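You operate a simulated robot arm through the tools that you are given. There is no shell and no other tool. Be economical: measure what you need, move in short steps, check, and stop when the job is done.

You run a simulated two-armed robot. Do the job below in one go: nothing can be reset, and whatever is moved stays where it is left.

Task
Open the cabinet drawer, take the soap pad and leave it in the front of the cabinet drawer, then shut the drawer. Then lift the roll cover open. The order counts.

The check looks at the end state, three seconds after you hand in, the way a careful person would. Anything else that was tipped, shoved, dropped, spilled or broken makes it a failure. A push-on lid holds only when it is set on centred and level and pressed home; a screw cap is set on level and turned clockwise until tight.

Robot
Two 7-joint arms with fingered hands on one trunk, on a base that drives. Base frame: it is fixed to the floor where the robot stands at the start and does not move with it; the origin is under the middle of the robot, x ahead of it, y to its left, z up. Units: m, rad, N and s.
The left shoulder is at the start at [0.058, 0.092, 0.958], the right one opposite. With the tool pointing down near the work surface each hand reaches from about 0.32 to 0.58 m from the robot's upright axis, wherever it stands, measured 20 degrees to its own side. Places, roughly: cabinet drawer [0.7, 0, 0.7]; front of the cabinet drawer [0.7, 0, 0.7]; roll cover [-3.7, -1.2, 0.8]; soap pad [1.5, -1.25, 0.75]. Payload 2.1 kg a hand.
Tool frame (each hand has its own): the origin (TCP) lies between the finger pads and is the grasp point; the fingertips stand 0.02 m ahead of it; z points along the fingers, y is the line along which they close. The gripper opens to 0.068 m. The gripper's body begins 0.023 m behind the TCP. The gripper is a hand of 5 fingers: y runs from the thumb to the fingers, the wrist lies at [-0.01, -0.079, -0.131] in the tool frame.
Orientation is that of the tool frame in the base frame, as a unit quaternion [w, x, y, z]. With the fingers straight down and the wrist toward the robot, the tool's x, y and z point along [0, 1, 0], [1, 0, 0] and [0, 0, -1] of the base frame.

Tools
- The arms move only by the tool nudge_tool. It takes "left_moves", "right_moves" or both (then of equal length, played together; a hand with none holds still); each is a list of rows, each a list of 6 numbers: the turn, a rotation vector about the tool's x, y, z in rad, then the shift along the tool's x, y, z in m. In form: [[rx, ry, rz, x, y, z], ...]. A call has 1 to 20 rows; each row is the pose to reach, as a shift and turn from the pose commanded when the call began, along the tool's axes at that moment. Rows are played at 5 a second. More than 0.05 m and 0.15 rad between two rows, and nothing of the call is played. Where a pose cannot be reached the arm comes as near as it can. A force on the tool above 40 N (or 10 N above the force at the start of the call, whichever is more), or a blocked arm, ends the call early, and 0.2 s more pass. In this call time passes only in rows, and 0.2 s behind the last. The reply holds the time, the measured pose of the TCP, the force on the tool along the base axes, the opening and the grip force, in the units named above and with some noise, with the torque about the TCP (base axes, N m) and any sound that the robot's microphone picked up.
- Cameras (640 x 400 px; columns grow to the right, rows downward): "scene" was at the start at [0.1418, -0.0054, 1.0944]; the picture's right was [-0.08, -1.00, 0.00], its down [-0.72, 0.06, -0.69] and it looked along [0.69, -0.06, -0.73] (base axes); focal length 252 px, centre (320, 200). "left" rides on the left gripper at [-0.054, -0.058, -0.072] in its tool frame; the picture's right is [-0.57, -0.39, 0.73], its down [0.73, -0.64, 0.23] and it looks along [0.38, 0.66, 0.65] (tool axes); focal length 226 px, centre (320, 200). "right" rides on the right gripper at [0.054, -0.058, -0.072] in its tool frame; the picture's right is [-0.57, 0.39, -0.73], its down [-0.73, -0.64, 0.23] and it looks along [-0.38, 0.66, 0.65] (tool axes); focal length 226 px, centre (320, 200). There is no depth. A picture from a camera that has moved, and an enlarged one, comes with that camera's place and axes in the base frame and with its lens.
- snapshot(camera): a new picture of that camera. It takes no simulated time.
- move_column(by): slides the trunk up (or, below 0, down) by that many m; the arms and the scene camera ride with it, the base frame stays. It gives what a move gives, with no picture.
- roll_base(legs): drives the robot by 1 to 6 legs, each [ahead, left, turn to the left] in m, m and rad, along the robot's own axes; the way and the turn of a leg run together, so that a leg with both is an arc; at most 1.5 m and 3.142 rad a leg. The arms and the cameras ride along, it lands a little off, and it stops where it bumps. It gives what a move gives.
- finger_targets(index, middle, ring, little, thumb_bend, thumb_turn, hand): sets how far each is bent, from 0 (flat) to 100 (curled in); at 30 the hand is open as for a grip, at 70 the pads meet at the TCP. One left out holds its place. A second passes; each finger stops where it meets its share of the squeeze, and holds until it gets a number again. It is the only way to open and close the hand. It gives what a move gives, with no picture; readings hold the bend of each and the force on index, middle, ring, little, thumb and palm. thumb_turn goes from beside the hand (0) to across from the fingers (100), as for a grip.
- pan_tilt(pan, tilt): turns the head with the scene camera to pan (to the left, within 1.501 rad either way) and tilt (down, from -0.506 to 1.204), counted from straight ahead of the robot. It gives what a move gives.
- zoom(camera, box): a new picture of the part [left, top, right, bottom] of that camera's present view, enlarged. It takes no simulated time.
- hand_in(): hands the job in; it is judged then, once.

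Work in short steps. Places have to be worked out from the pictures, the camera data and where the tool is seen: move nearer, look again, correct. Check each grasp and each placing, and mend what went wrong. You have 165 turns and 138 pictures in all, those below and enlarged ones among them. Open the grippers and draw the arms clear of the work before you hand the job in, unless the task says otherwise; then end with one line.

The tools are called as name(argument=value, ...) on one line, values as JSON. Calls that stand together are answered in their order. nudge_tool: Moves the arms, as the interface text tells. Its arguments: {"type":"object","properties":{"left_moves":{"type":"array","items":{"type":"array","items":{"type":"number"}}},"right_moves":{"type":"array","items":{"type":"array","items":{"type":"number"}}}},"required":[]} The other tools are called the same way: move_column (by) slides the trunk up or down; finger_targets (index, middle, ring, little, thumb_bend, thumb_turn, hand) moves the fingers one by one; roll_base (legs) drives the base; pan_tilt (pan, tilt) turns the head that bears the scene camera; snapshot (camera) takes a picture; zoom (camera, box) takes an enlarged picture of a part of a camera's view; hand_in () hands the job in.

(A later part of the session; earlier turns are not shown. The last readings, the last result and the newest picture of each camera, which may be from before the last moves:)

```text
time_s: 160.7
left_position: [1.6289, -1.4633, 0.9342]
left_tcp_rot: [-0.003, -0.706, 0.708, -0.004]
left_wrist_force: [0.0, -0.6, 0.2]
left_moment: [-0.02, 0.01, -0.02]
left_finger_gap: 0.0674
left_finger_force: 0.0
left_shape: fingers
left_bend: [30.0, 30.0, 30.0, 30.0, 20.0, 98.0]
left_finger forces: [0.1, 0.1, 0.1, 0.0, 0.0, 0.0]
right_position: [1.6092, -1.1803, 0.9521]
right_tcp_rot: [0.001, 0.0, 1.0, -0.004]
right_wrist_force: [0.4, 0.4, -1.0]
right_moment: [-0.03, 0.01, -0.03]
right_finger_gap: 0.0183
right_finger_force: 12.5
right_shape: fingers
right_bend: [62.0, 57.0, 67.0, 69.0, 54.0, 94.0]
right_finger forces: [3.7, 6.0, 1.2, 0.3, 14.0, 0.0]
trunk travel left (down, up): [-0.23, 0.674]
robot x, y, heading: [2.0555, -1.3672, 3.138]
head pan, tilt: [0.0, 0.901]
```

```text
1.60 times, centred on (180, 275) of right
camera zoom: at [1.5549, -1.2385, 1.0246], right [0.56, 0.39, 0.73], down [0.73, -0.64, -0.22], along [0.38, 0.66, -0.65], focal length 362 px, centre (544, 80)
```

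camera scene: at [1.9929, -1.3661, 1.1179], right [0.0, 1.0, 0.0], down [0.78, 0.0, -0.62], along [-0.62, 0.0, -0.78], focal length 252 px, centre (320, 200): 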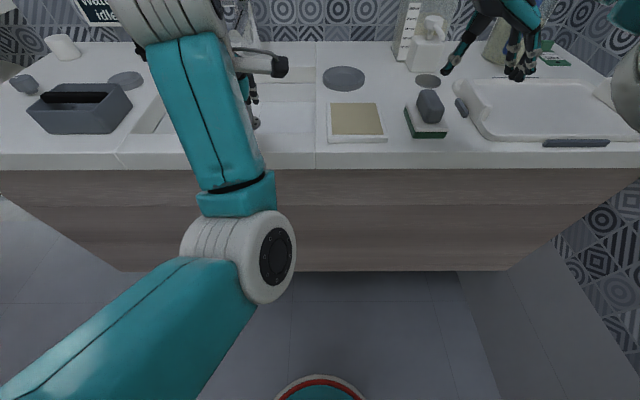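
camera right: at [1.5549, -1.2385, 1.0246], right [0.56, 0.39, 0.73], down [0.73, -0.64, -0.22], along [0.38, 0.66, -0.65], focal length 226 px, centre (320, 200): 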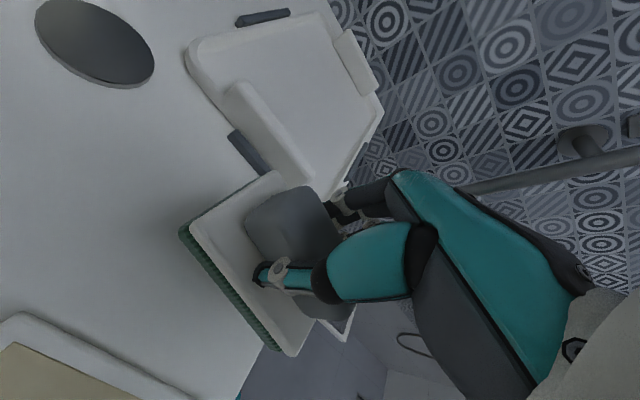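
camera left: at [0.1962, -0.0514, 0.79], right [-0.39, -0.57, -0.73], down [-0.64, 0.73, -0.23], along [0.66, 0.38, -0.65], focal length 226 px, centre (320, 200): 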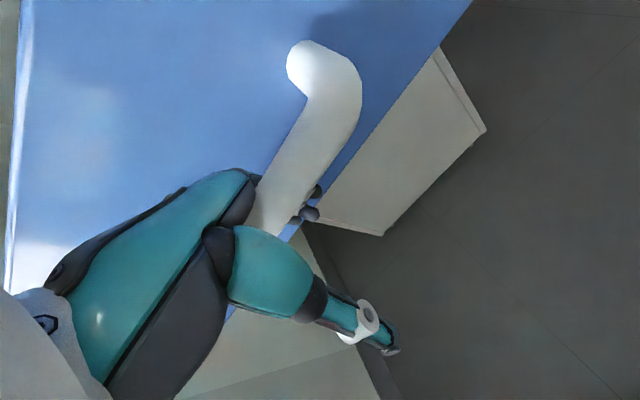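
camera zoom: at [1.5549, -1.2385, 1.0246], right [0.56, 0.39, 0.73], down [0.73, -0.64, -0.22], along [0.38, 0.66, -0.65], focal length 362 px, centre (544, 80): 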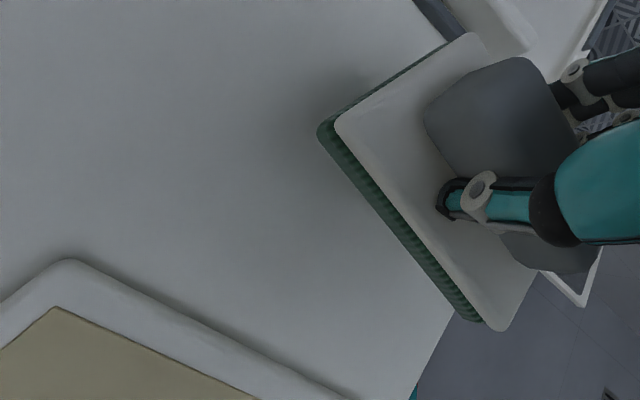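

The beige one is a fixed-looking plate with a stain patch; the handled ribbed pad is the soap pad. Raise the trunk, back away from the counter, and return the wrist to neutral yaw for travel.

move_column(by=0.3)

roll_base(legs=[[-0.22, 0, 0]])

nudge_tool(right_moves=[[0, 0, -0.14, -0.01, 0, 0], [0, 0, -0.28, -0.02, 0, 0], [0, 0, -0.42, -0.03, 0, 0], [0, 0, -0.56, -0.04, 0, 0], [0, 0, -0.7, -0.05, 0, 0], [0, 0, -0.84, -0.06, 0, 0], [0, 0, -0.98, -0.06, 0, 0], [0, 0, -1.12, -0.06, 0, 0], [0, 0, -1.26, -0.06, 0, 0], [0, 0, -1.4, -0.06, 0, 0], [0, 0, -1.54, -0.06, 0, 0]])

snapshot(camera="right")

```text
time_s: 163.7
left_position: [1.629, -1.4629, 1.2346]
left_tcp_rot: [-0.002, -0.706, 0.708, -0.005]
left_wrist_force: [-0.4, -0.1, -0.9]
left_moment: [-0.02, 0.0, 0.0]
left_finger_gap: 0.0674
left_finger_force: 0.1
left_shape: fingers
left_bend: [30.0, 30.0, 30.0, 30.0, 20.0, 98.0]
left_finger forces: [0.0, 0.0, 0.0, 0.0, 0.1, 0.1]
right_position: [1.6128, -1.1816, 1.2577]
right_tcp_rot: [-0.007, 0.0, 1.0, -0.004]
right_wrist_force: [0.5, -0.2, -0.3]
right_moment: [-0.02, -0.02, 0.03]
right_finger_gap: 0.0185
right_finger_force: 12.9
right_shape: fingers
right_bend: [62.0, 57.0, 67.0, 69.0, 54.0, 94.0]
right_finger forces: [3.7, 5.9, 1.2, 0.3, 13.8, 0.0]
trunk travel left (down, up): [-0.53, 0.374]
robot x, y, heading: [2.062, -1.3674, 3.137]
head pan, tilt: [0.0, 0.901]
```

```text
time_s: 165.4
left_position: [1.8495, -1.464, 1.234]
left_tcp_rot: [-0.003, -0.707, 0.707, -0.005]
left_wrist_force: [0.2, 0.5, -0.1]
left_moment: [0.01, 0.0, 0.04]
left_finger_gap: 0.0677
left_finger_force: 0.1
left_shape: fingers
left_bend: [30.0, 30.0, 30.0, 30.0, 20.0, 98.0]
left_finger forces: [0.0, 0.1, 0.1, 0.0, 0.0, 0.0]
right_position: [1.8329, -1.1822, 1.2588]
right_tcp_rot: [-0.007, 0.0, 1.0, -0.004]
right_wrist_force: [0.3, 0.2, -1.0]
right_moment: [-0.01, -0.05, -0.01]
right_finger_gap: 0.0183
right_finger_force: 12.8
right_shape: fingers
right_bend: [62.0, 57.0, 67.0, 69.0, 54.0, 94.0]
right_finger forces: [3.7, 5.9, 1.3, 0.3, 13.9, 0.0]
trunk travel left (down, up): [-0.53, 0.374]
robot x, y, heading: [2.2802, -1.3665, 3.141]
head pan, tilt: [0.0, 0.901]
```

```text
time_s: 167.8
left_position: [1.8492, -1.4619, 1.2357]
left_tcp_rot: [-0.003, -0.706, 0.708, -0.004]
left_wrist_force: [0.4, 0.3, -0.4]
left_moment: [0.0, 0.01, 0.02]
left_finger_gap: 0.0678
left_finger_force: 0.2
left_shape: fingers
left_bend: [30.0, 30.0, 30.0, 30.0, 20.0, 98.0]
left_finger forces: [0.1, 0.0, 0.0, 0.0, 0.0, 0.0]
right_position: [1.7743, -1.1949, 1.284]
right_tcp_rot: [0.012, -0.676, 0.737, -0.007]
right_wrist_force: [0.7, -0.6, -0.7]
right_moment: [-0.01, 0.0, -0.01]
right_finger_gap: 0.0179
right_finger_force: 10.2
right_shape: fingers
right_bend: [59.0, 65.0, 67.0, 70.0, 54.0, 93.0]
right_finger forces: [5.1, 3.1, 1.4, 0.2, 9.9, 0.1]
right hand out of reach, approached as far as the arm can: row 1, 2, 3, 4, 5, 6, 7, 8, 9, 10, 11
trunk travel left (down, up): [-0.53, 0.374]
robot x, y, heading: [2.2797, -1.3679, 3.139]
head pan, tilt: [0.0, 0.901]
```

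```text
55 pictures are left
camera right: at [1.8266, -1.2544, 1.3574], right [-0.36, 0.59, 0.72], down [0.71, 0.68, -0.21], along [-0.61, 0.44, -0.66], focal length 226 px, centre (320, 200)
```

right: 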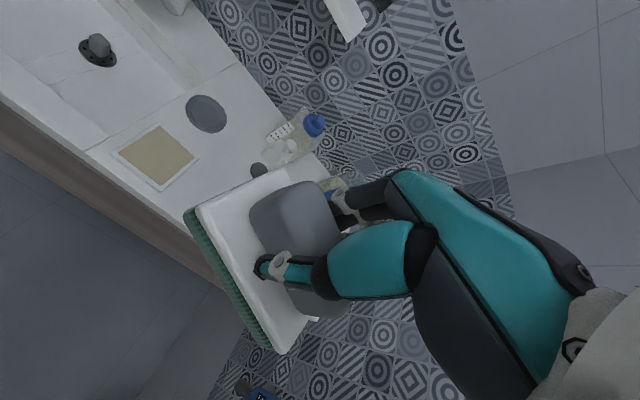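

Pad held but let me firm up the grip, and draw the hand nearer to the body.

finger_targets(hand="right", index=80, middle=80, ring=70, little=70, thumb_bend=80)

nudge_tool(right_moves=[[0, 0, 0, 0, -0.03, 0], [0, 0, 0, 0, -0.06, 0], [0, 0, 0, 0, -0.09, 0], [0, 0, 0, 0, -0.12, 0]])

snapshot(camera="right")

```text
time_s: 168.8
left_position: [1.8488, -1.4634, 1.2348]
left_tcp_rot: [-0.002, -0.706, 0.708, -0.005]
left_wrist_force: [-0.6, -0.1, 0.5]
left_moment: [0.0, -0.03, -0.01]
left_finger_gap: 0.0675
left_finger_force: 0.1
left_shape: fingers
left_bend: [30.0, 30.0, 30.0, 30.0, 20.0, 98.0]
left_finger forces: [0.0, 0.0, 0.0, 0.0, 0.0, 0.0]
right_position: [1.7757, -1.196, 1.2841]
right_tcp_rot: [0.011, -0.675, 0.738, -0.009]
right_wrist_force: [0.8, 0.0, -0.5]
right_moment: [-0.01, 0.02, -0.01]
right_finger_gap: 0.0192
right_finger_force: 14.3
right_shape: fingers
right_bend: [73.0, 65.0, 69.0, 70.0, 49.0, 94.0]
right_finger forces: [6.6, 5.6, 0.5, 0.0, 15.9, 0.1]
trunk travel left (down, up): [-0.53, 0.374]
robot x, y, heading: [2.2795, -1.369, 3.143]
head pan, tilt: [0.0, 0.901]
```

```text
time_s: 169.8
left_position: [1.8499, -1.4638, 1.2347]
left_tcp_rot: [-0.003, -0.706, 0.708, -0.004]
left_wrist_force: [-0.2, 0.8, -0.3]
left_moment: [0.0, -0.03, 0.05]
left_finger_gap: 0.0679
left_finger_force: 0.0
left_shape: fingers
left_bend: [30.0, 30.0, 30.0, 30.0, 20.0, 98.0]
left_finger forces: [0.1, 0.1, 0.0, 0.0, 0.0, 0.0]
right_position: [1.7935, -1.2281, 1.329]
right_tcp_rot: [0.011, -0.676, 0.737, -0.009]
right_wrist_force: [0.5, 0.8, -2.0]
right_moment: [-0.01, -0.03, -0.01]
right_finger_gap: 0.0191
right_finger_force: 13.8
right_shape: fingers
right_bend: [73.0, 73.0, 69.0, 70.0, 49.0, 94.0]
right_finger forces: [6.5, 5.6, 0.5, 0.0, 15.3, 0.0]
right hand out of reach, approached as far as the arm can: row 1, 2, 3, 4
trunk travel left (down, up): [-0.53, 0.374]
robot x, y, heading: [2.2798, -1.3699, 3.144]
head pan, tilt: [0.0, 0.901]
```

```text
54 pictures are left
camera right: at [1.8444, -1.2864, 1.4023], right [-0.36, 0.6, 0.72], down [0.71, 0.68, -0.21], along [-0.61, 0.43, -0.66], focal length 226 px, centre (320, 200)
```

right: 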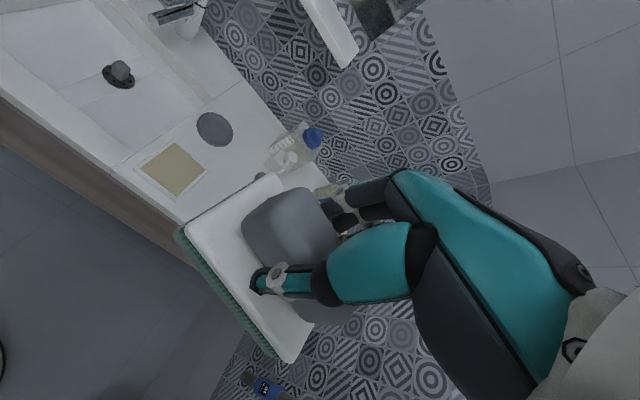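

pan_tilt(pan=-0.7, tilt=0.6)

snapshot(camera="scene")

```text
time_s: 170.9
left_position: [1.8494, -1.4642, 1.2338]
left_tcp_rot: [-0.004, -0.706, 0.708, -0.004]
left_wrist_force: [0.7, -0.3, 0.0]
left_moment: [0.02, -0.02, -0.04]
left_finger_gap: 0.0677
left_finger_force: 0.1
left_shape: fingers
left_bend: [30.0, 30.0, 30.0, 30.0, 20.0, 98.0]
left_finger forces: [0.0, 0.1, 0.1, 0.0, 0.1, 0.1]
right_position: [1.7923, -1.226, 1.3285]
right_tcp_rot: [0.011, -0.675, 0.737, -0.01]
right_wrist_force: [0.5, -0.6, 0.0]
right_moment: [-0.02, 0.02, -0.01]
right_finger_gap: 0.0187
right_finger_force: 14.1
right_shape: fingers
right_bend: [73.0, 73.0, 69.0, 70.0, 49.0, 94.0]
right_finger forces: [6.5, 5.6, 0.5, 0.1, 15.3, 0.0]
trunk travel left (down, up): [-0.53, 0.374]
robot x, y, heading: [2.2816, -1.368, 3.146]
head pan, tilt: [-0.7, 0.6]
```

```text
53 pictures are left
camera scene: at [2.1935, -1.3096, 1.4447], right [0.64, 0.77, 0.0], down [0.43, -0.36, -0.82], along [-0.63, 0.53, -0.57], focal length 252 px, centre (320, 200)
```

scene: 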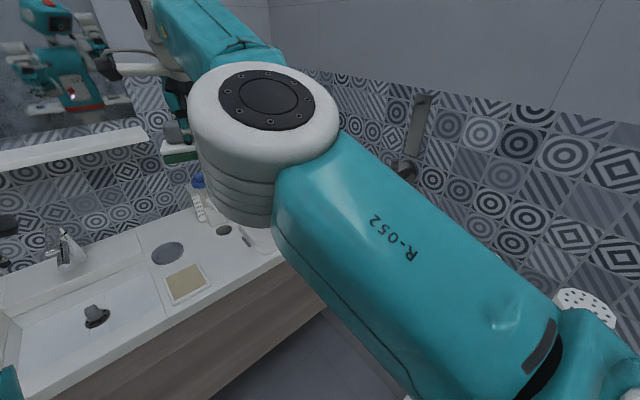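

The hand is high relative to the shoulder; lower it to the initial-like posture.

nudge_tool(right_moves=[[0, 0, 0, 0, 0, 0.03], [0, 0, 0, 0, -0.0, 0.06], [0, 0, 0, 0, -0.02, 0.09], [0, 0, 0, 0, -0.05, 0.1], [0, 0, 0, 0, -0.08, 0.1], [0, 0, 0, 0, -0.11, 0.1]])

snapshot(camera="scene")

```text
time_s: 172.3
left_position: [1.8493, -1.4634, 1.2358]
left_tcp_rot: [-0.003, -0.706, 0.708, -0.005]
left_wrist_force: [0.6, 0.0, 0.5]
left_moment: [0.02, 0.03, -0.01]
left_finger_gap: 0.0677
left_finger_force: 0.1
left_shape: fingers
left_bend: [30.0, 30.0, 30.0, 30.0, 20.0, 98.0]
left_finger forces: [0.0, 0.0, 0.0, 0.0, 0.0, 0.0]
right_position: [1.7705, -1.2291, 1.2603]
right_tcp_rot: [0.011, -0.676, 0.736, -0.01]
right_wrist_force: [-0.3, -0.6, 0.0]
right_moment: [-0.01, 0.01, -0.01]
right_finger_gap: 0.0189
right_finger_force: 13.8
right_shape: fingers
right_bend: [73.0, 73.0, 69.0, 70.0, 48.0, 94.0]
right_finger forces: [6.4, 5.6, 0.5, 0.0, 14.8, 0.0]
right hand out of reach, approached as far as the arm can: row 1, 2, 3, 4, 5, 6
trunk travel left (down, up): [-0.53, 0.374]
robot x, y, heading: [2.2781, -1.3703, 3.14]
head pan, tilt: [-0.7, 0.6]
```

```text
52 pictures are left
camera scene: at [2.1935, -1.3095, 1.4448], right [0.64, 0.76, 0.0], down [0.43, -0.36, -0.82], along [-0.63, 0.53, -0.57], focal length 252 px, centre (320, 200)
```

scene: 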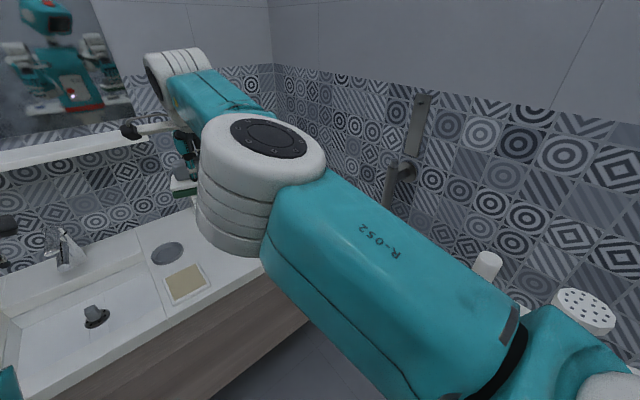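

The arm seems wound into a limit. Test turning the wrist back (+z) to escape.

nudge_tool(right_moves=[[0, 0, 0.14, 0, 0, 0], [0, 0, 0.28, 0, 0, 0], [0, 0, 0.42, 0, 0, 0], [0, 0, 0.56, 0, 0, 0], [0, 0, 0.7, 0, 0, 0], [0, 0, 0.84, 0, 0, 0]])

snapshot(camera="scene")

```text
time_s: 173.7
left_position: [1.8488, -1.4638, 1.2347]
left_tcp_rot: [-0.002, -0.707, 0.707, -0.004]
left_wrist_force: [-0.3, -0.2, 0.2]
left_moment: [0.0, 0.0, -0.03]
left_finger_gap: 0.0675
left_finger_force: 0.0
left_shape: fingers
left_bend: [30.0, 30.0, 30.0, 30.0, 20.0, 98.0]
left_finger forces: [0.0, 0.0, 0.0, 0.1, 0.1, 0.0]
right_position: [1.7954, -1.2261, 1.2584]
right_tcp_rot: [0.014, -0.327, 0.945, -0.005]
right_wrist_force: [0.3, -0.1, -0.1]
right_moment: [0.0, 0.0, 0.02]
right_finger_gap: 0.0189
right_finger_force: 13.5
right_shape: fingers
right_bend: [73.0, 73.0, 69.0, 70.0, 46.0, 94.0]
right_finger forces: [6.3, 5.7, 0.4, 0.1, 14.4, 0.1]
right hand out of reach, approached as far as the arm can: row 2, 3, 4, 5, 6
trunk travel left (down, up): [-0.53, 0.374]
robot x, y, heading: [2.2772, -1.3642, 3.145]
head pan, tilt: [-0.7, 0.6]
```

```text
51 pictures are left
camera scene: at [2.1934, -1.3097, 1.4448], right [0.64, 0.76, 0.0], down [0.43, -0.36, -0.82], along [-0.63, 0.53, -0.57], focal length 252 px, centre (320, 200)
```

scene: 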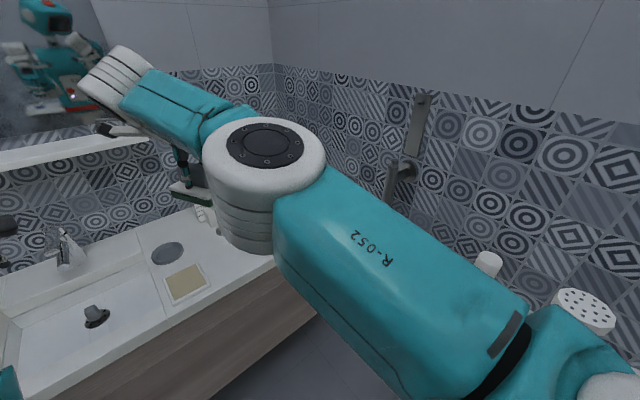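

This posture is actually compact (elbow ahead, not sideways) and the pad is secure, so I travel like this. Slide left (−y) toward the door line, then forward out of the door.

roll_base(legs=[[0, 1.5, 0]])

pan_tilt(pan=0.2, tilt=0.6)

snapshot(camera="scene")

```text
time_s: 181.2
left_position: [1.8387, -2.9746, 1.2359]
left_tcp_rot: [-0.002, -0.703, 0.712, -0.004]
left_wrist_force: [0.0, 0.6, 0.2]
left_moment: [0.03, 0.02, -0.01]
left_finger_gap: 0.0677
left_finger_force: 0.1
left_shape: fingers
left_bend: [30.0, 30.0, 30.0, 30.0, 20.0, 98.0]
left_finger forces: [0.0, 0.0, 0.1, 0.0, 0.1, 0.0]
right_position: [1.7878, -2.7358, 1.2588]
right_tcp_rot: [0.015, -0.323, 0.946, -0.005]
right_wrist_force: [0.0, 0.5, -0.9]
right_moment: [-0.02, 0.02, 0.02]
right_finger_gap: 0.0189
right_finger_force: 13.4
right_shape: fingers
right_bend: [73.0, 73.0, 69.0, 70.0, 46.0, 94.0]
right_finger forces: [6.2, 5.7, 0.3, 0.0, 14.3, 0.1]
trunk travel left (down, up): [-0.53, 0.374]
robot x, y, heading: [2.2707, -2.8844, 3.13]
head pan, tilt: [-0.7, 0.6]
```

```text
time_s: 182.4
left_position: [1.8375, -2.9736, 1.2347]
left_tcp_rot: [-0.003, -0.702, 0.712, -0.004]
left_wrist_force: [0.0, -0.1, -1.2]
left_moment: [0.0, -0.01, 0.02]
left_finger_gap: 0.0677
left_finger_force: 0.0
left_shape: fingers
left_bend: [30.0, 30.0, 30.0, 30.0, 20.0, 98.0]
left_finger forces: [0.0, 0.0, 0.0, 0.0, 0.0, 0.0]
right_position: [1.7883, -2.7358, 1.2575]
right_tcp_rot: [0.014, -0.322, 0.947, -0.006]
right_wrist_force: [-1.0, -0.6, -1.0]
right_moment: [0.01, 0.01, 0.0]
right_finger_gap: 0.0189
right_finger_force: 13.7
right_shape: fingers
right_bend: [73.0, 73.0, 69.0, 70.0, 46.0, 94.0]
right_finger forces: [6.3, 5.6, 0.3, 0.1, 14.4, 0.0]
trunk travel left (down, up): [-0.53, 0.374]
robot x, y, heading: [2.2714, -2.8835, 3.128]
head pan, tilt: [0.201, 0.6]
```

```text
50 pictures are left
camera scene: at [2.1651, -2.8981, 1.4448], right [-0.19, 0.98, 0.0], down [0.56, 0.11, -0.82], along [-0.81, -0.15, -0.57], focal length 252 px, centre (320, 200)
```

scene: 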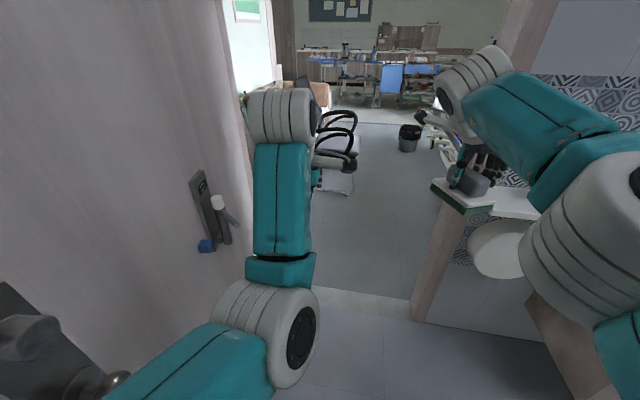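

Centered in the doorway. Drive out, then shift to the aisle centre line y ≈ −2.61.

roll_base(legs=[[1.2, 0, 0.012], [0.5, 0, 0], [0.35, -0.26, 0]])

pan_tilt(pan=0.1, tilt=0.5)

snapshot(camera="scene")

```text
time_s: 193.3
left_position: [-0.2286, -2.731, 1.2345]
left_tcp_rot: [0.002, 0.711, -0.703, 0.005]
left_wrist_force: [-0.6, 0.3, -0.1]
left_moment: [0.0, -0.02, 0.01]
left_finger_gap: 0.0676
left_finger_force: 0.0
left_shape: fingers
left_bend: [30.0, 30.0, 30.0, 30.0, 20.0, 98.0]
left_finger forces: [0.0, 0.1, 0.1, 0.1, 0.0, 0.0]
right_position: [-0.2818, -2.4948, 1.2592]
right_tcp_rot: [0.014, -0.335, 0.942, -0.005]
right_wrist_force: [0.3, 0.3, 0.0]
right_moment: [-0.01, -0.03, 0.0]
right_finger_gap: 0.0189
right_finger_force: 13.4
right_shape: fingers
right_bend: [73.0, 73.0, 69.0, 70.0, 46.0, 94.0]
right_finger forces: [6.3, 5.6, 0.5, 0.0, 14.5, 0.1]
trunk travel left (down, up): [-0.53, 0.374]
robot x, y, heading: [0.2031, -2.6303, -3.128]
head pan, tilt: [0.201, 0.6]
```

```text
time_s: 194.0
left_position: [-0.2263, -2.7333, 1.2349]
left_tcp_rot: [0.003, 0.711, -0.703, 0.004]
left_wrist_force: [-0.4, 0.0, 0.4]
left_moment: [-0.01, 0.0, 0.02]
left_finger_gap: 0.0675
left_finger_force: 0.0
left_shape: fingers
left_bend: [30.0, 30.0, 30.0, 30.0, 20.0, 98.0]
left_finger forces: [0.0, 0.0, 0.0, 0.0, 0.0, 0.0]
right_position: [-0.282, -2.495, 1.258]
right_tcp_rot: [0.014, -0.333, 0.943, -0.005]
right_wrist_force: [-0.5, 0.2, -0.3]
right_moment: [-0.01, -0.02, 0.0]
right_finger_gap: 0.0187
right_finger_force: 13.6
right_shape: fingers
right_bend: [73.0, 73.0, 69.0, 70.0, 46.0, 94.0]
right_finger forces: [6.4, 5.6, 0.4, 0.0, 14.4, 0.1]
trunk travel left (down, up): [-0.53, 0.374]
robot x, y, heading: [0.2017, -2.6317, -3.128]
head pan, tilt: [0.099, 0.499]
```

```text
49 pictures are left
camera scene: at [0.0938, -2.6395, 1.4538], right [-0.11, 0.99, 0.0], down [0.48, 0.05, -0.88], along [-0.87, -0.1, -0.48], focal length 252 px, centre (320, 200)
```

scene: 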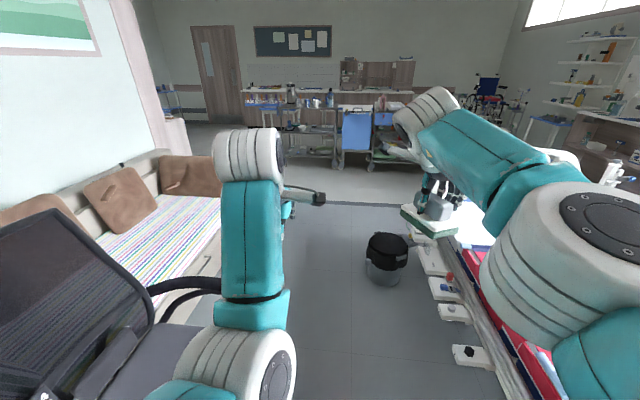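

A waste bin stands near (−1.29, −2.32); I'll keep farther from it on the way back, then turn to heading 0 in the open area.

roll_base(legs=[[0.85, 0, 0], [0.5, 0.17, 0], [1.0, 0.02, 0], [0, 0, 3.12]])

roll_base(legs=[[0, 1.35, 0], [0, 1.3, 0]])

pan_tilt(pan=0.0, tilt=0.5)

snapshot(camera="scene")

```text
time_s: 213.3
left_position: [-1.7147, -2.7654, 1.2357]
left_tcp_rot: [-0.004, 0.709, 0.705, 0.002]
left_wrist_force: [-0.8, -0.3, -0.5]
left_moment: [0.02, 0.01, 0.01]
left_finger_gap: 0.0673
left_finger_force: 0.0
left_shape: fingers
left_bend: [30.0, 30.0, 30.0, 30.0, 20.0, 98.0]
left_finger forces: [0.0, 0.0, 0.0, 0.0, 0.0, 0.1]
right_position: [-1.663, -3.0034, 1.2589]
right_tcp_rot: [-0.005, 0.946, 0.325, -0.013]
right_wrist_force: [-0.7, 1.1, -1.2]
right_moment: [-0.03, -0.01, 0.01]
right_finger_gap: 0.0183
right_finger_force: 12.6
right_shape: fingers
right_bend: [73.0, 73.0, 69.0, 70.0, 45.0, 94.0]
right_finger forces: [5.9, 5.5, 0.2, 0.0, 12.9, 0.0]
trunk travel left (down, up): [-0.53, 0.374]
robot x, y, heading: [-2.1443, -2.8603, -0.007]
head pan, tilt: [0.099, 0.499]
```

```text
time_s: 226.3
left_position: [-1.6753, -0.0949, 1.2343]
left_tcp_rot: [-0.003, 0.712, 0.702, 0.003]
left_wrist_force: [-1.0, 0.1, -0.1]
left_moment: [0.01, -0.02, -0.01]
left_finger_gap: 0.0675
left_finger_force: 0.0
left_shape: fingers
left_bend: [30.0, 30.0, 30.0, 30.0, 20.0, 98.0]
left_finger forces: [0.0, 0.0, 0.0, 0.0, 0.0, 0.1]
right_position: [-1.6239, -0.335, 1.2589]
right_tcp_rot: [-0.005, 0.947, 0.321, -0.014]
right_wrist_force: [0.6, -0.5, -1.2]
right_moment: [0.0, 0.04, -0.01]
right_finger_gap: 0.0185
right_finger_force: 12.6
right_shape: fingers
right_bend: [73.0, 73.0, 69.0, 70.0, 45.0, 94.0]
right_finger forces: [5.9, 5.5, 0.2, 0.0, 12.9, 0.0]
trunk travel left (down, up): [-0.53, 0.374]
robot x, y, heading: [-2.1072, -0.1849, -0.014]
head pan, tilt: [0.099, 0.499]
```

```text
time_s: 227.0
left_position: [-1.6749, -0.095, 1.2353]
left_tcp_rot: [-0.004, 0.712, 0.702, 0.002]
left_wrist_force: [-0.8, -0.2, 0.2]
left_moment: [-0.02, 0.0, 0.02]
left_finger_gap: 0.0675
left_finger_force: 0.1
left_shape: fingers
left_bend: [30.0, 30.0, 30.0, 30.0, 20.0, 98.0]
left_finger forces: [0.0, 0.0, 0.1, 0.0, 0.0, 0.1]
right_position: [-1.626, -0.3343, 1.2591]
right_tcp_rot: [-0.005, 0.947, 0.322, -0.013]
right_wrist_force: [-0.4, 0.6, -0.6]
right_moment: [-0.01, 0.0, -0.01]
right_finger_gap: 0.0185
right_finger_force: 12.4
right_shape: fingers
right_bend: [73.0, 73.0, 69.0, 70.0, 45.0, 94.0]
right_finger forces: [6.0, 5.6, 0.2, 0.0, 12.9, 0.0]
trunk travel left (down, up): [-0.53, 0.374]
robot x, y, heading: [-2.1084, -0.1879, -0.014]
head pan, tilt: [0.0, 0.499]
```

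```text
48 pictures are left
camera scene: at [-1.9978, -0.1858, 1.4538], right [-0.01, -1.0, 0.0], down [-0.48, 0.01, -0.88], along [0.88, -0.01, -0.48], focal length 252 px, centre (320, 200)
```

scene: 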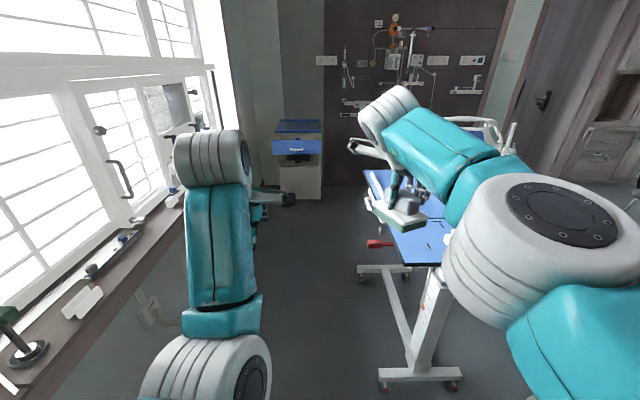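

Aisle is clear between the window sill and the overbed table. Return toward the open drawer.

roll_base(legs=[[1.3, 0.15, 0.014], [0.45, 0, 0]])

pan_tilt(pan=0.0, tilt=0.75)

snapshot(camera="scene")

```text
time_s: 235.8
left_position: [0.0674, 0.0431, 1.2353]
left_tcp_rot: [-0.005, 0.71, 0.704, 0.002]
left_wrist_force: [-0.5, 0.2, 0.6]
left_moment: [0.04, 0.03, -0.02]
left_finger_gap: 0.0679
left_finger_force: 0.1
left_shape: fingers
left_bend: [30.0, 30.0, 30.0, 30.0, 20.0, 98.0]
left_finger forces: [0.0, 0.0, 0.1, 0.1, 0.0, 0.1]
right_position: [0.1168, -0.1944, 1.2587]
right_tcp_rot: [-0.005, 0.946, 0.323, -0.015]
right_wrist_force: [0.0, -0.2, 0.1]
right_moment: [0.0, 0.0, 0.0]
right_finger_gap: 0.0185
right_finger_force: 12.4
right_shape: fingers
right_bend: [73.0, 73.0, 69.0, 70.0, 45.0, 94.0]
right_finger forces: [6.0, 5.5, 0.1, 0.0, 13.0, 0.1]
trunk travel left (down, up): [-0.53, 0.374]
robot x, y, heading: [-0.364, -0.0496, -0.01]
head pan, tilt: [0.0, 0.499]
```

```text
time_s: 236.6
left_position: [0.0663, 0.043, 1.2347]
left_tcp_rot: [-0.004, 0.71, 0.704, 0.003]
left_wrist_force: [0.2, -0.6, -0.7]
left_moment: [0.03, 0.02, 0.0]
left_finger_gap: 0.0674
left_finger_force: 0.1
left_shape: fingers
left_bend: [30.0, 30.0, 30.0, 30.0, 20.0, 98.0]
left_finger forces: [0.0, 0.1, 0.0, 0.1, 0.0, 0.1]
right_position: [0.1177, -0.1941, 1.2592]
right_tcp_rot: [-0.005, 0.946, 0.324, -0.014]
right_wrist_force: [0.6, 0.4, -0.2]
right_moment: [-0.04, -0.02, 0.01]
right_finger_gap: 0.0185
right_finger_force: 12.3
right_shape: fingers
right_bend: [73.0, 73.0, 69.0, 70.0, 45.0, 94.0]
right_finger forces: [6.0, 5.5, 0.2, 0.0, 13.1, 0.0]
trunk travel left (down, up): [-0.53, 0.374]
robot x, y, heading: [-0.3655, -0.0467, -0.008]
head pan, tilt: [0.0, 0.75]
```

```text
47 pictures are left
camera scene: at [-0.2635, -0.0482, 1.4319], right [-0.01, -1.0, 0.0], down [-0.68, 0.01, -0.73], along [0.73, -0.01, -0.68], focal length 252 px, centre (320, 200)
```

scene: 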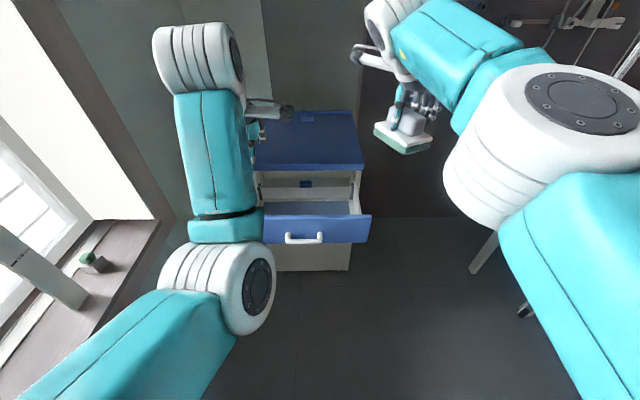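

zoom(camera="scene", box=[240, 150, 400, 260])

```text
3.64 times, centred on (320, 205) of scene
camera zoom: at [-0.2635, -0.0482, 1.4319], right [-0.01, -1.0, 0.0], down [-0.68, 0.01, -0.73], along [0.73, -0.01, -0.68], focal length 918 px, centre (320, 182)
```

zoom: 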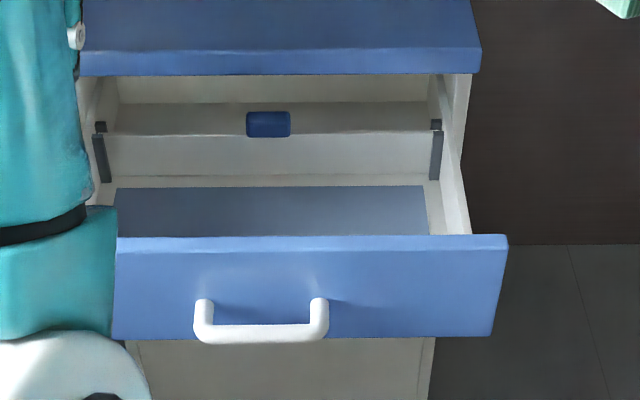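

Front compartment is x≈0.34–0.53, y≈±0.15, floor ≈0.69. Lower the trunk 0.28 here, then see if the right arm lowers properly.

move_column(by=-0.28)

nudge_tool(right_moves=[[0, 0, 0, 0, 0, 0.02], [0, 0, 0, 0, 0, 0.04], [0, 0, 0, 0, 0, 0.06], [0, 0, 0, 0, 0, 0.08]])

snapshot(camera="scene")

```text
time_s: 239.4
left_position: [0.0664, 0.0442, 0.9547]
left_tcp_rot: [-0.004, 0.711, 0.703, 0.003]
left_wrist_force: [-0.4, -0.7, 0.0]
left_moment: [0.0, 0.03, 0.0]
left_finger_gap: 0.0678
left_finger_force: 0.0
left_shape: fingers
left_bend: [30.0, 30.0, 30.0, 30.0, 20.0, 98.0]
left_finger forces: [0.0, 0.1, 0.0, 0.0, 0.1, 0.1]
right_position: [0.1167, -0.1933, 0.9791]
right_tcp_rot: [-0.005, 0.946, 0.323, -0.013]
right_wrist_force: [0.3, -0.1, -1.1]
right_moment: [-0.02, -0.03, 0.0]
right_finger_gap: 0.0186
right_finger_force: 12.2
right_shape: fingers
right_bend: [73.0, 73.0, 69.0, 70.0, 45.0, 94.0]
right_finger forces: [5.9, 5.6, 0.2, 0.0, 13.0, 0.1]
trunk travel left (down, up): [-0.25, 0.654]
robot x, y, heading: [-0.3684, -0.0512, -0.007]
head pan, tilt: [0.0, 0.75]
```

```text
time_s: 240.4
left_position: [0.0666, 0.0437, 0.9563]
left_tcp_rot: [-0.005, 0.711, 0.704, 0.003]
left_wrist_force: [-0.3, -0.1, 0.0]
left_moment: [0.0, 0.03, -0.02]
left_finger_gap: 0.068
left_finger_force: 0.1
left_shape: fingers
left_bend: [30.0, 30.0, 30.0, 30.0, 20.0, 98.0]
left_finger forces: [0.1, 0.0, 0.0, 0.0, 0.0, 0.0]
right_position: [0.1159, -0.1946, 0.8979]
right_tcp_rot: [-0.006, 0.946, 0.324, -0.014]
right_wrist_force: [-0.4, 0.3, -0.9]
right_moment: [-0.03, 0.03, -0.01]
right_finger_gap: 0.0186
right_finger_force: 12.0
right_shape: fingers
right_bend: [73.0, 73.0, 69.0, 70.0, 45.0, 94.0]
right_finger forces: [5.9, 5.6, 0.2, 0.1, 12.9, 0.1]
trunk travel left (down, up): [-0.25, 0.654]
robot x, y, heading: [-0.3695, -0.0448, -0.011]
head pan, tilt: [0.0, 0.75]
```

```text
45 pictures are left
camera scene: at [-0.2298, -0.0485, 1.15], right [-0.01, -1.0, 0.0], down [-0.68, 0.01, -0.73], along [0.73, -0.01, -0.68], focal length 252 px, centre (320, 200)
```

scene: 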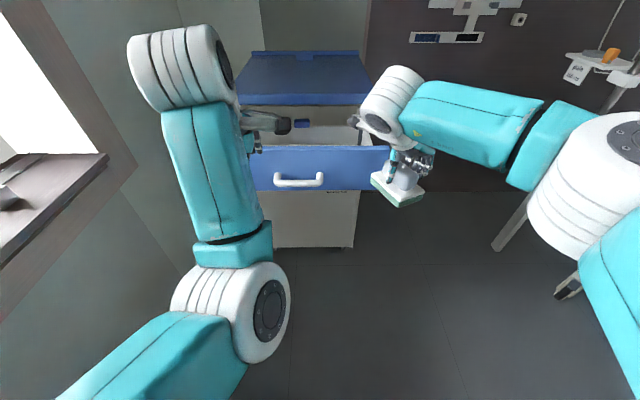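

The arm follows again. Drive so the pad comes over the front compartment's right half (pad bottom ≈0.85, above the 0.80 drawer front).

roll_base(legs=[[0.31, 0.07, 0.01]])

pan_tilt(pan=-0.1, tilt=0.95)

snapshot(camera="scene")

snapshot(camera="right")

```text
time_s: 242.6
left_position: [0.3811, 0.1163, 0.9554]
left_tcp_rot: [-0.005, 0.707, 0.707, 0.004]
left_wrist_force: [-0.9, -0.2, 0.6]
left_moment: [-0.02, 0.01, 0.01]
left_finger_gap: 0.0677
left_finger_force: 0.0
left_shape: fingers
left_bend: [30.0, 30.0, 30.0, 30.0, 20.0, 98.0]
left_finger forces: [0.0, 0.0, 0.0, 0.1, 0.0, 0.0]
right_position: [0.4308, -0.1213, 0.8985]
right_tcp_rot: [-0.005, 0.945, 0.328, -0.013]
right_wrist_force: [-0.4, -1.1, 0.0]
right_moment: [-0.02, -0.01, 0.01]
right_finger_gap: 0.0184
right_finger_force: 11.8
right_shape: fingers
right_bend: [73.0, 73.0, 69.0, 70.0, 45.0, 94.0]
right_finger forces: [6.0, 5.6, 0.1, 0.0, 13.0, 0.1]
trunk travel left (down, up): [-0.25, 0.654]
robot x, y, heading: [-0.0552, 0.0186, 0.004]
head pan, tilt: [0.0, 0.75]
```

```text
time_s: 243.3
left_position: [0.3797, 0.1162, 0.9541]
left_tcp_rot: [-0.004, 0.707, 0.707, 0.003]
left_wrist_force: [-0.1, 0.2, 0.0]
left_moment: [-0.02, 0.02, -0.02]
left_finger_gap: 0.0676
left_finger_force: 0.0
left_shape: fingers
left_bend: [30.0, 30.0, 30.0, 30.0, 20.0, 98.0]
left_finger forces: [0.0, 0.0, 0.0, 0.0, 0.1, 0.0]
right_position: [0.4312, -0.1204, 0.8987]
right_tcp_rot: [-0.005, 0.944, 0.328, -0.014]
right_wrist_force: [-0.2, -0.1, -0.3]
right_moment: [-0.03, -0.03, 0.02]
right_finger_gap: 0.0184
right_finger_force: 12.5
right_shape: fingers
right_bend: [73.0, 73.0, 69.0, 70.0, 45.0, 94.0]
right_finger forces: [6.0, 5.6, 0.2, 0.0, 13.0, 0.0]
trunk travel left (down, up): [-0.25, 0.654]
robot x, y, heading: [-0.05, 0.02, 0.0]
head pan, tilt: [-0.099, 0.949]
```

```text
44 pictures are left
camera scene: at [0.0737, 0.0135, 1.1345], right [-0.1, -1.0, 0.0], down [-0.81, 0.08, -0.58], along [0.58, -0.06, -0.81], focal length 252 px, centre (320, 200)
```

scene: 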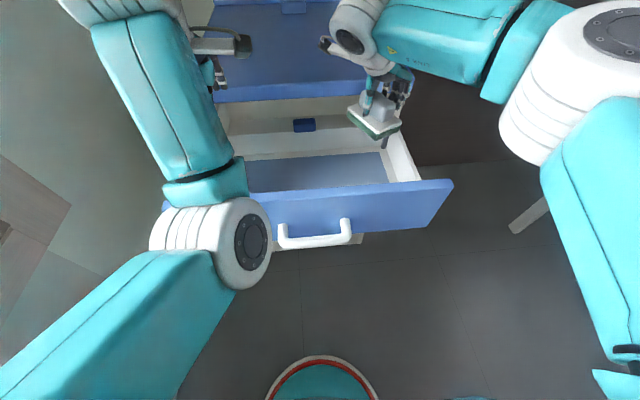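

```text
43 pictures are left
camera right: at [0.4397, -0.0417, 0.9699], right [-0.18, -0.66, 0.73], down [-0.98, 0.05, -0.2], along [0.1, -0.75, -0.65], focal length 226 px, centre (320, 200)
```

right: 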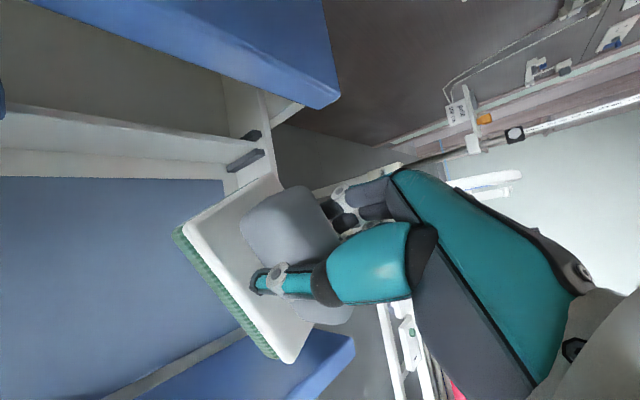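

Pad is over the front compartment but near its right wall. Move the left hand clear, shift the pad 6 cm inward and lower to just above the floor.

nudge_tool(left_moves=[[0, 0, 0, 0.025, -0.01, -0.01], [0, 0, 0, 0.05, -0.02, -0.02], [0, 0, 0, 0.075, -0.03, -0.02], [0, 0, 0, 0.09, -0.04, -0.02]])

nudge_tool(right_moves=[[0, 0, 0, 0.012, -0.015, 0.0], [0, 0, 0, 0.025, -0.031, 0.0], [0, 0, 0, 0.037, -0.047, 0.0], [0, 0, 0, 0.037, -0.047, 0.03], [0, 0, 0, 0.037, -0.047, 0.06], [0, 0, 0, 0.037, -0.047, 0.09], [0, 0, 0, 0.037, -0.047, 0.115]])

snapshot(camera="right")

snapshot(camera="scene")

```text
time_s: 244.3
left_position: [0.354, 0.2129, 0.9736]
left_tcp_rot: [-0.005, 0.707, 0.707, 0.002]
left_wrist_force: [-0.4, 0.0, 0.2]
left_moment: [0.02, 0.05, 0.02]
left_finger_gap: 0.0675
left_finger_force: 0.0
left_shape: fingers
left_bend: [30.0, 30.0, 30.0, 30.0, 20.0, 98.0]
left_finger forces: [0.0, 0.1, 0.0, 0.1, 0.0, 0.0]
left hand out of reach, approached as far as the arm can: row 1, 2, 3, 4
right_position: [0.431, -0.1213, 0.8984]
right_tcp_rot: [-0.005, 0.945, 0.328, -0.014]
right_wrist_force: [-0.3, 0.4, -1.1]
right_moment: [-0.01, 0.02, 0.01]
right_finger_gap: 0.0183
right_finger_force: 12.0
right_shape: fingers
right_bend: [73.0, 73.0, 69.0, 70.0, 45.0, 94.0]
right_finger forces: [5.9, 5.6, 0.2, 0.0, 13.0, 0.0]
trunk travel left (down, up): [-0.25, 0.654]
robot x, y, heading: [-0.0505, 0.0177, 0.004]
head pan, tilt: [-0.099, 0.949]
```

```text
time_s: 245.9
left_position: [0.3554, 0.2141, 0.9741]
left_tcp_rot: [-0.004, 0.707, 0.707, 0.003]
left_wrist_force: [-0.8, -0.8, 0.3]
left_moment: [-0.03, -0.01, 0.03]
left_finger_gap: 0.0676
left_finger_force: 0.0
left_shape: fingers
left_bend: [30.0, 30.0, 30.0, 30.0, 20.0, 98.0]
left_finger forces: [0.1, 0.0, 0.1, 0.0, 0.0, 0.0]
right_position: [0.4265, -0.0611, 0.7836]
right_tcp_rot: [-0.004, 0.944, 0.33, -0.013]
right_wrist_force: [-0.8, -0.2, -1.2]
right_moment: [-0.02, 0.0, -0.04]
right_finger_gap: 0.0183
right_finger_force: 11.9
right_shape: fingers
right_bend: [73.0, 73.0, 69.0, 70.0, 44.0, 94.0]
right_finger forces: [5.9, 5.7, 0.1, 0.0, 12.6, 0.0]
trunk travel left (down, up): [-0.25, 0.654]
robot x, y, heading: [-0.0514, 0.0218, 0.001]
head pan, tilt: [-0.099, 0.949]
```

```text
42 pictures are left
camera right: at [0.4368, 0.0184, 0.8546], right [-0.18, -0.66, 0.73], down [-0.98, 0.05, -0.2], along [0.1, -0.75, -0.65], focal length 226 px, centre (320, 200)
```

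right: 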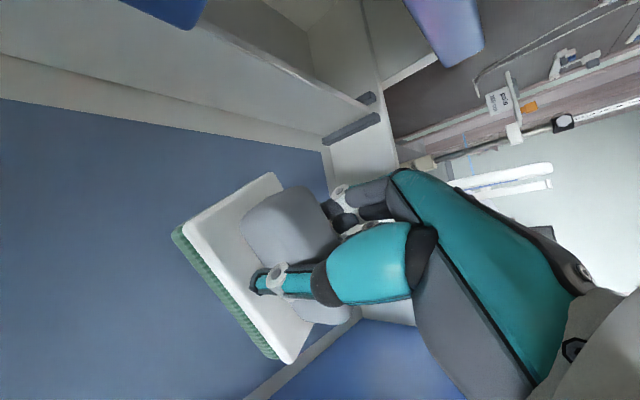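

```text
41 pictures are left
camera scene: at [0.0736, 0.0136, 1.1345], right [-0.1, -1.0, 0.0], down [-0.81, 0.08, -0.58], along [0.58, -0.06, -0.81], focal length 252 px, centre (320, 200)
```

scene: 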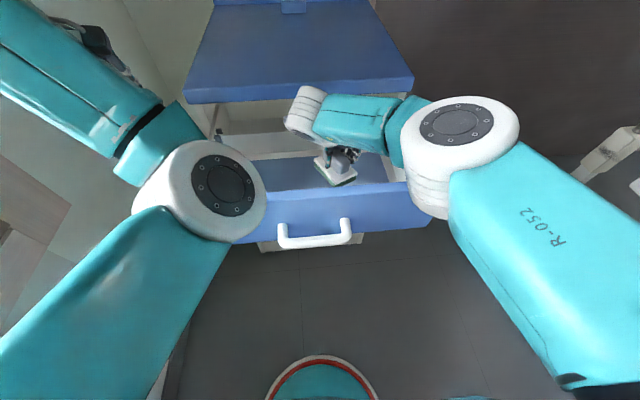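

Inside the compartment, level. Lower slowly until contact.

nudge_tool(right_moves=[[0, 0, 0, 0, 0, 0.012], [0, 0, 0, 0, 0, 0.024], [0, 0, 0, 0, 0, 0.034], [0, 0, 0, 0, 0, 0.042], [0, 0, 0, 0, 0, 0.048]])

snapshot(camera="right")

```text
time_s: 247.3
left_position: [0.3526, 0.214, 0.9748]
left_tcp_rot: [-0.004, 0.706, 0.708, 0.002]
left_wrist_force: [-0.5, -0.2, 0.3]
left_moment: [0.02, 0.0, 0.0]
left_finger_gap: 0.0676
left_finger_force: 0.1
left_shape: fingers
left_bend: [30.0, 30.0, 30.0, 30.0, 20.0, 98.0]
left_finger forces: [0.0, 0.0, 0.0, 0.0, 0.1, 0.0]
right_position: [0.4276, -0.0614, 0.7401]
right_tcp_rot: [-0.003, 0.944, 0.328, -0.008]
right_wrist_force: [0.8, 1.4, 23.6]
right_moment: [0.24, 0.14, -0.04]
right_finger_gap: 0.0188
right_finger_force: 24.6
right_shape: fingers
right_bend: [74.0, 74.0, 70.0, 70.0, 56.0, 93.0]
right_finger forces: [6.6, 6.6, 0.0, 0.0, 36.3, 0.0]
trunk travel left (down, up): [-0.25, 0.654]
robot x, y, heading: [-0.0508, 0.0187, -0.002]
head pan, tilt: [-0.099, 0.949]
stopped in row 5 (right hand): the force on the tool passed its limit (the readings are from after the stop); the commanded pose is now the measured one
```

```text
40 pictures are left
camera right: at [0.4349, 0.0182, 0.8115], right [-0.19, -0.65, 0.73], down [-0.98, 0.05, -0.21], along [0.1, -0.75, -0.65], focal length 226 px, centre (320, 200)
```

right: 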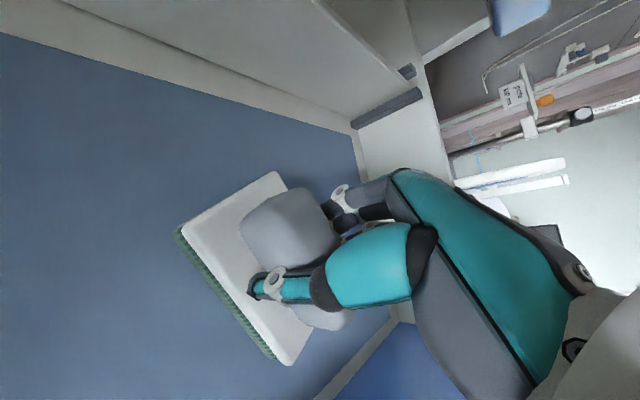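

The pad touches the floor (TCP z 0.740). Ease up 2 mm and open the hand.

nudge_tool(right_moves=[[0, 0, 0, 0, 0, -0.003]])

finger_targets(hand="right", index=30, middle=30, ring=30, little=30, thumb_bend=20)

snapshot(camera="right")

```text
time_s: 247.7
left_position: [0.3537, 0.2136, 0.9733]
left_tcp_rot: [-0.004, 0.706, 0.708, 0.002]
left_wrist_force: [0.5, 0.3, 0.3]
left_moment: [0.01, 0.03, 0.0]
left_finger_gap: 0.0675
left_finger_force: 0.1
left_shape: fingers
left_bend: [30.0, 30.0, 30.0, 30.0, 20.0, 98.0]
left_finger forces: [0.0, 0.1, 0.1, 0.0, 0.0, 0.0]
right_position: [0.4267, -0.0618, 0.7403]
right_tcp_rot: [-0.004, 0.945, 0.327, -0.011]
right_wrist_force: [1.2, 3.4, 7.9]
right_moment: [-0.06, -0.06, -0.02]
right_finger_gap: 0.0189
right_finger_force: 17.1
right_shape: fingers
right_bend: [74.0, 74.0, 70.0, 70.0, 56.0, 93.0]
right_finger forces: [6.8, 6.1, 0.1, 0.1, 21.1, 0.1]
trunk travel left (down, up): [-0.25, 0.654]
robot x, y, heading: [-0.0471, 0.0199, 0.003]
head pan, tilt: [-0.099, 0.949]
```

```text
time_s: 248.7
left_position: [0.3556, 0.2128, 0.9729]
left_tcp_rot: [-0.004, 0.707, 0.707, 0.003]
left_wrist_force: [-0.6, -0.1, 0.1]
left_moment: [0.0, -0.01, 0.01]
left_finger_gap: 0.0676
left_finger_force: 0.0
left_shape: fingers
left_bend: [30.0, 30.0, 30.0, 30.0, 20.0, 98.0]
left_finger forces: [0.0, 0.0, 0.1, 0.1, 0.0, 0.0]
right_position: [0.4261, -0.0623, 0.7387]
right_tcp_rot: [-0.005, 0.945, 0.327, -0.012]
right_wrist_force: [-1.1, 0.6, 0.4]
right_moment: [0.02, 0.02, -0.03]
right_finger_gap: 0.0673
right_finger_force: 0.2
right_shape: fingers
right_bend: [30.0, 30.0, 30.0, 30.0, 20.0, 98.0]
right_finger forces: [0.0, 0.1, 0.1, 0.1, 0.0, 0.0]
trunk travel left (down, up): [-0.25, 0.654]
robot x, y, heading: [-0.0487, 0.0205, 0.0]
head pan, tilt: [-0.099, 0.949]
```

```text
39 pictures are left
camera right: at [0.4349, 0.0169, 0.8115], right [-0.19, -0.65, 0.73], down [-0.98, 0.05, -0.21], along [0.1, -0.75, -0.65], focal length 226 px, centre (320, 200)
```

right: 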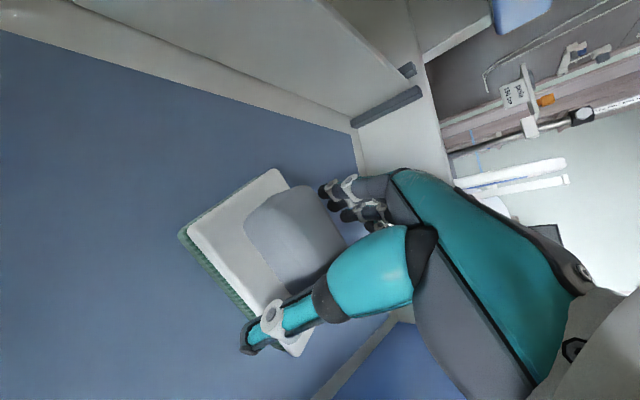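

Released cleanly. Lift the right hand straight up and look.

nudge_tool(right_moves=[[0, 0, 0, 0, 0, -0.02], [0, 0, 0, 0, 0, -0.05], [0, 0, 0, 0, 0, -0.09], [0, 0, 0, 0, 0, -0.13], [0, 0, 0, 0, 0, -0.17]])

roll_base(legs=[[-0.3, 0, 0]])

pan_tilt(pan=0.0, tilt=0.8)

snapshot(camera="scene")

```text
time_s: 249.9
left_position: [0.3555, 0.2137, 0.9744]
left_tcp_rot: [-0.004, 0.707, 0.708, 0.003]
left_wrist_force: [-0.1, 0.0, 0.3]
left_moment: [0.02, 0.01, 0.0]
left_finger_gap: 0.0675
left_finger_force: 0.1
left_shape: fingers
left_bend: [30.0, 30.0, 30.0, 30.0, 20.0, 98.0]
left_finger forces: [0.1, 0.0, 0.1, 0.0, 0.1, 0.0]
right_position: [0.4301, -0.0611, 0.9114]
right_tcp_rot: [-0.005, 0.945, 0.327, -0.011]
right_wrist_force: [0.6, -0.4, 0.2]
right_moment: [0.07, 0.0, 0.02]
right_finger_gap: 0.0676
right_finger_force: 0.1
right_shape: fingers
right_bend: [30.0, 30.0, 30.0, 30.0, 20.0, 98.0]
right_finger forces: [0.0, 0.0, 0.1, 0.1, 0.0, 0.0]
trunk travel left (down, up): [-0.25, 0.654]
robot x, y, heading: [-0.0515, 0.0161, 0.003]
head pan, tilt: [-0.099, 0.949]
```

```text
time_s: 251.9
left_position: [0.0594, 0.2131, 0.9735]
left_tcp_rot: [-0.004, 0.706, 0.708, 0.003]
left_wrist_force: [-0.2, -0.3, 0.8]
left_moment: [-0.01, -0.02, 0.02]
left_finger_gap: 0.0674
left_finger_force: 0.1
left_shape: fingers
left_bend: [30.0, 30.0, 30.0, 30.0, 20.0, 98.0]
left_finger forces: [0.1, 0.1, 0.0, 0.0, 0.1, 0.1]
right_position: [0.1359, -0.0614, 0.9109]
right_tcp_rot: [-0.004, 0.944, 0.33, -0.011]
right_wrist_force: [0.3, 0.4, 0.9]
right_moment: [-0.02, 0.0, -0.02]
right_finger_gap: 0.0675
right_finger_force: 0.0
right_shape: fingers
right_bend: [30.0, 30.0, 30.0, 30.0, 20.0, 98.0]
right_finger forces: [0.0, 0.0, 0.0, 0.0, 0.0, 0.1]
trunk travel left (down, up): [-0.25, 0.654]
robot x, y, heading: [-0.3504, 0.0207, 0.004]
head pan, tilt: [-0.099, 0.949]
```

```text
time_s: 252.6
left_position: [0.0587, 0.2134, 0.9729]
left_tcp_rot: [-0.004, 0.706, 0.709, 0.003]
left_wrist_force: [-0.1, 0.2, -0.4]
left_moment: [0.03, 0.0, 0.01]
left_finger_gap: 0.0677
left_finger_force: 0.1
left_shape: fingers
left_bend: [30.0, 30.0, 30.0, 30.0, 20.0, 98.0]
left_finger forces: [0.0, 0.0, 0.0, 0.0, 0.1, 0.0]
right_position: [0.1349, -0.059, 0.9104]
right_tcp_rot: [-0.005, 0.944, 0.329, -0.011]
right_wrist_force: [0.6, -0.8, 0.4]
right_moment: [0.01, 0.02, 0.03]
right_finger_gap: 0.0674
right_finger_force: 0.1
right_shape: fingers
right_bend: [30.0, 30.0, 30.0, 30.0, 20.0, 98.0]
right_finger forces: [0.0, 0.1, 0.1, 0.0, 0.1, 0.1]
trunk travel left (down, up): [-0.25, 0.654]
robot x, y, heading: [-0.3445, 0.0168, 0.003]
head pan, tilt: [0.0, 0.799]
```

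```text
38 pictures are left
camera scene: at [-0.2132, 0.0204, 1.146], right [0.0, -1.0, 0.0], down [-0.72, 0.0, -0.7], along [0.7, 0.0, -0.72], focal length 252 px, centre (320, 200)
```

scene: 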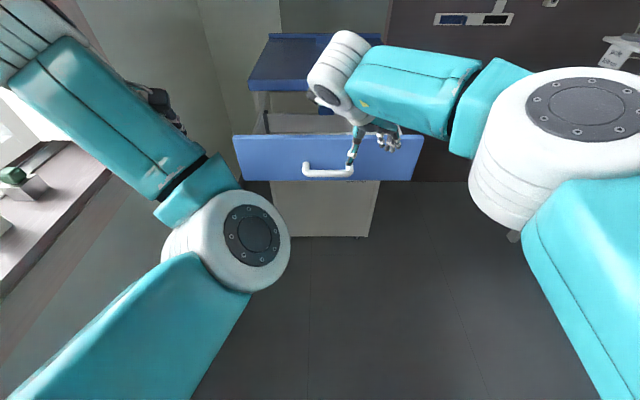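

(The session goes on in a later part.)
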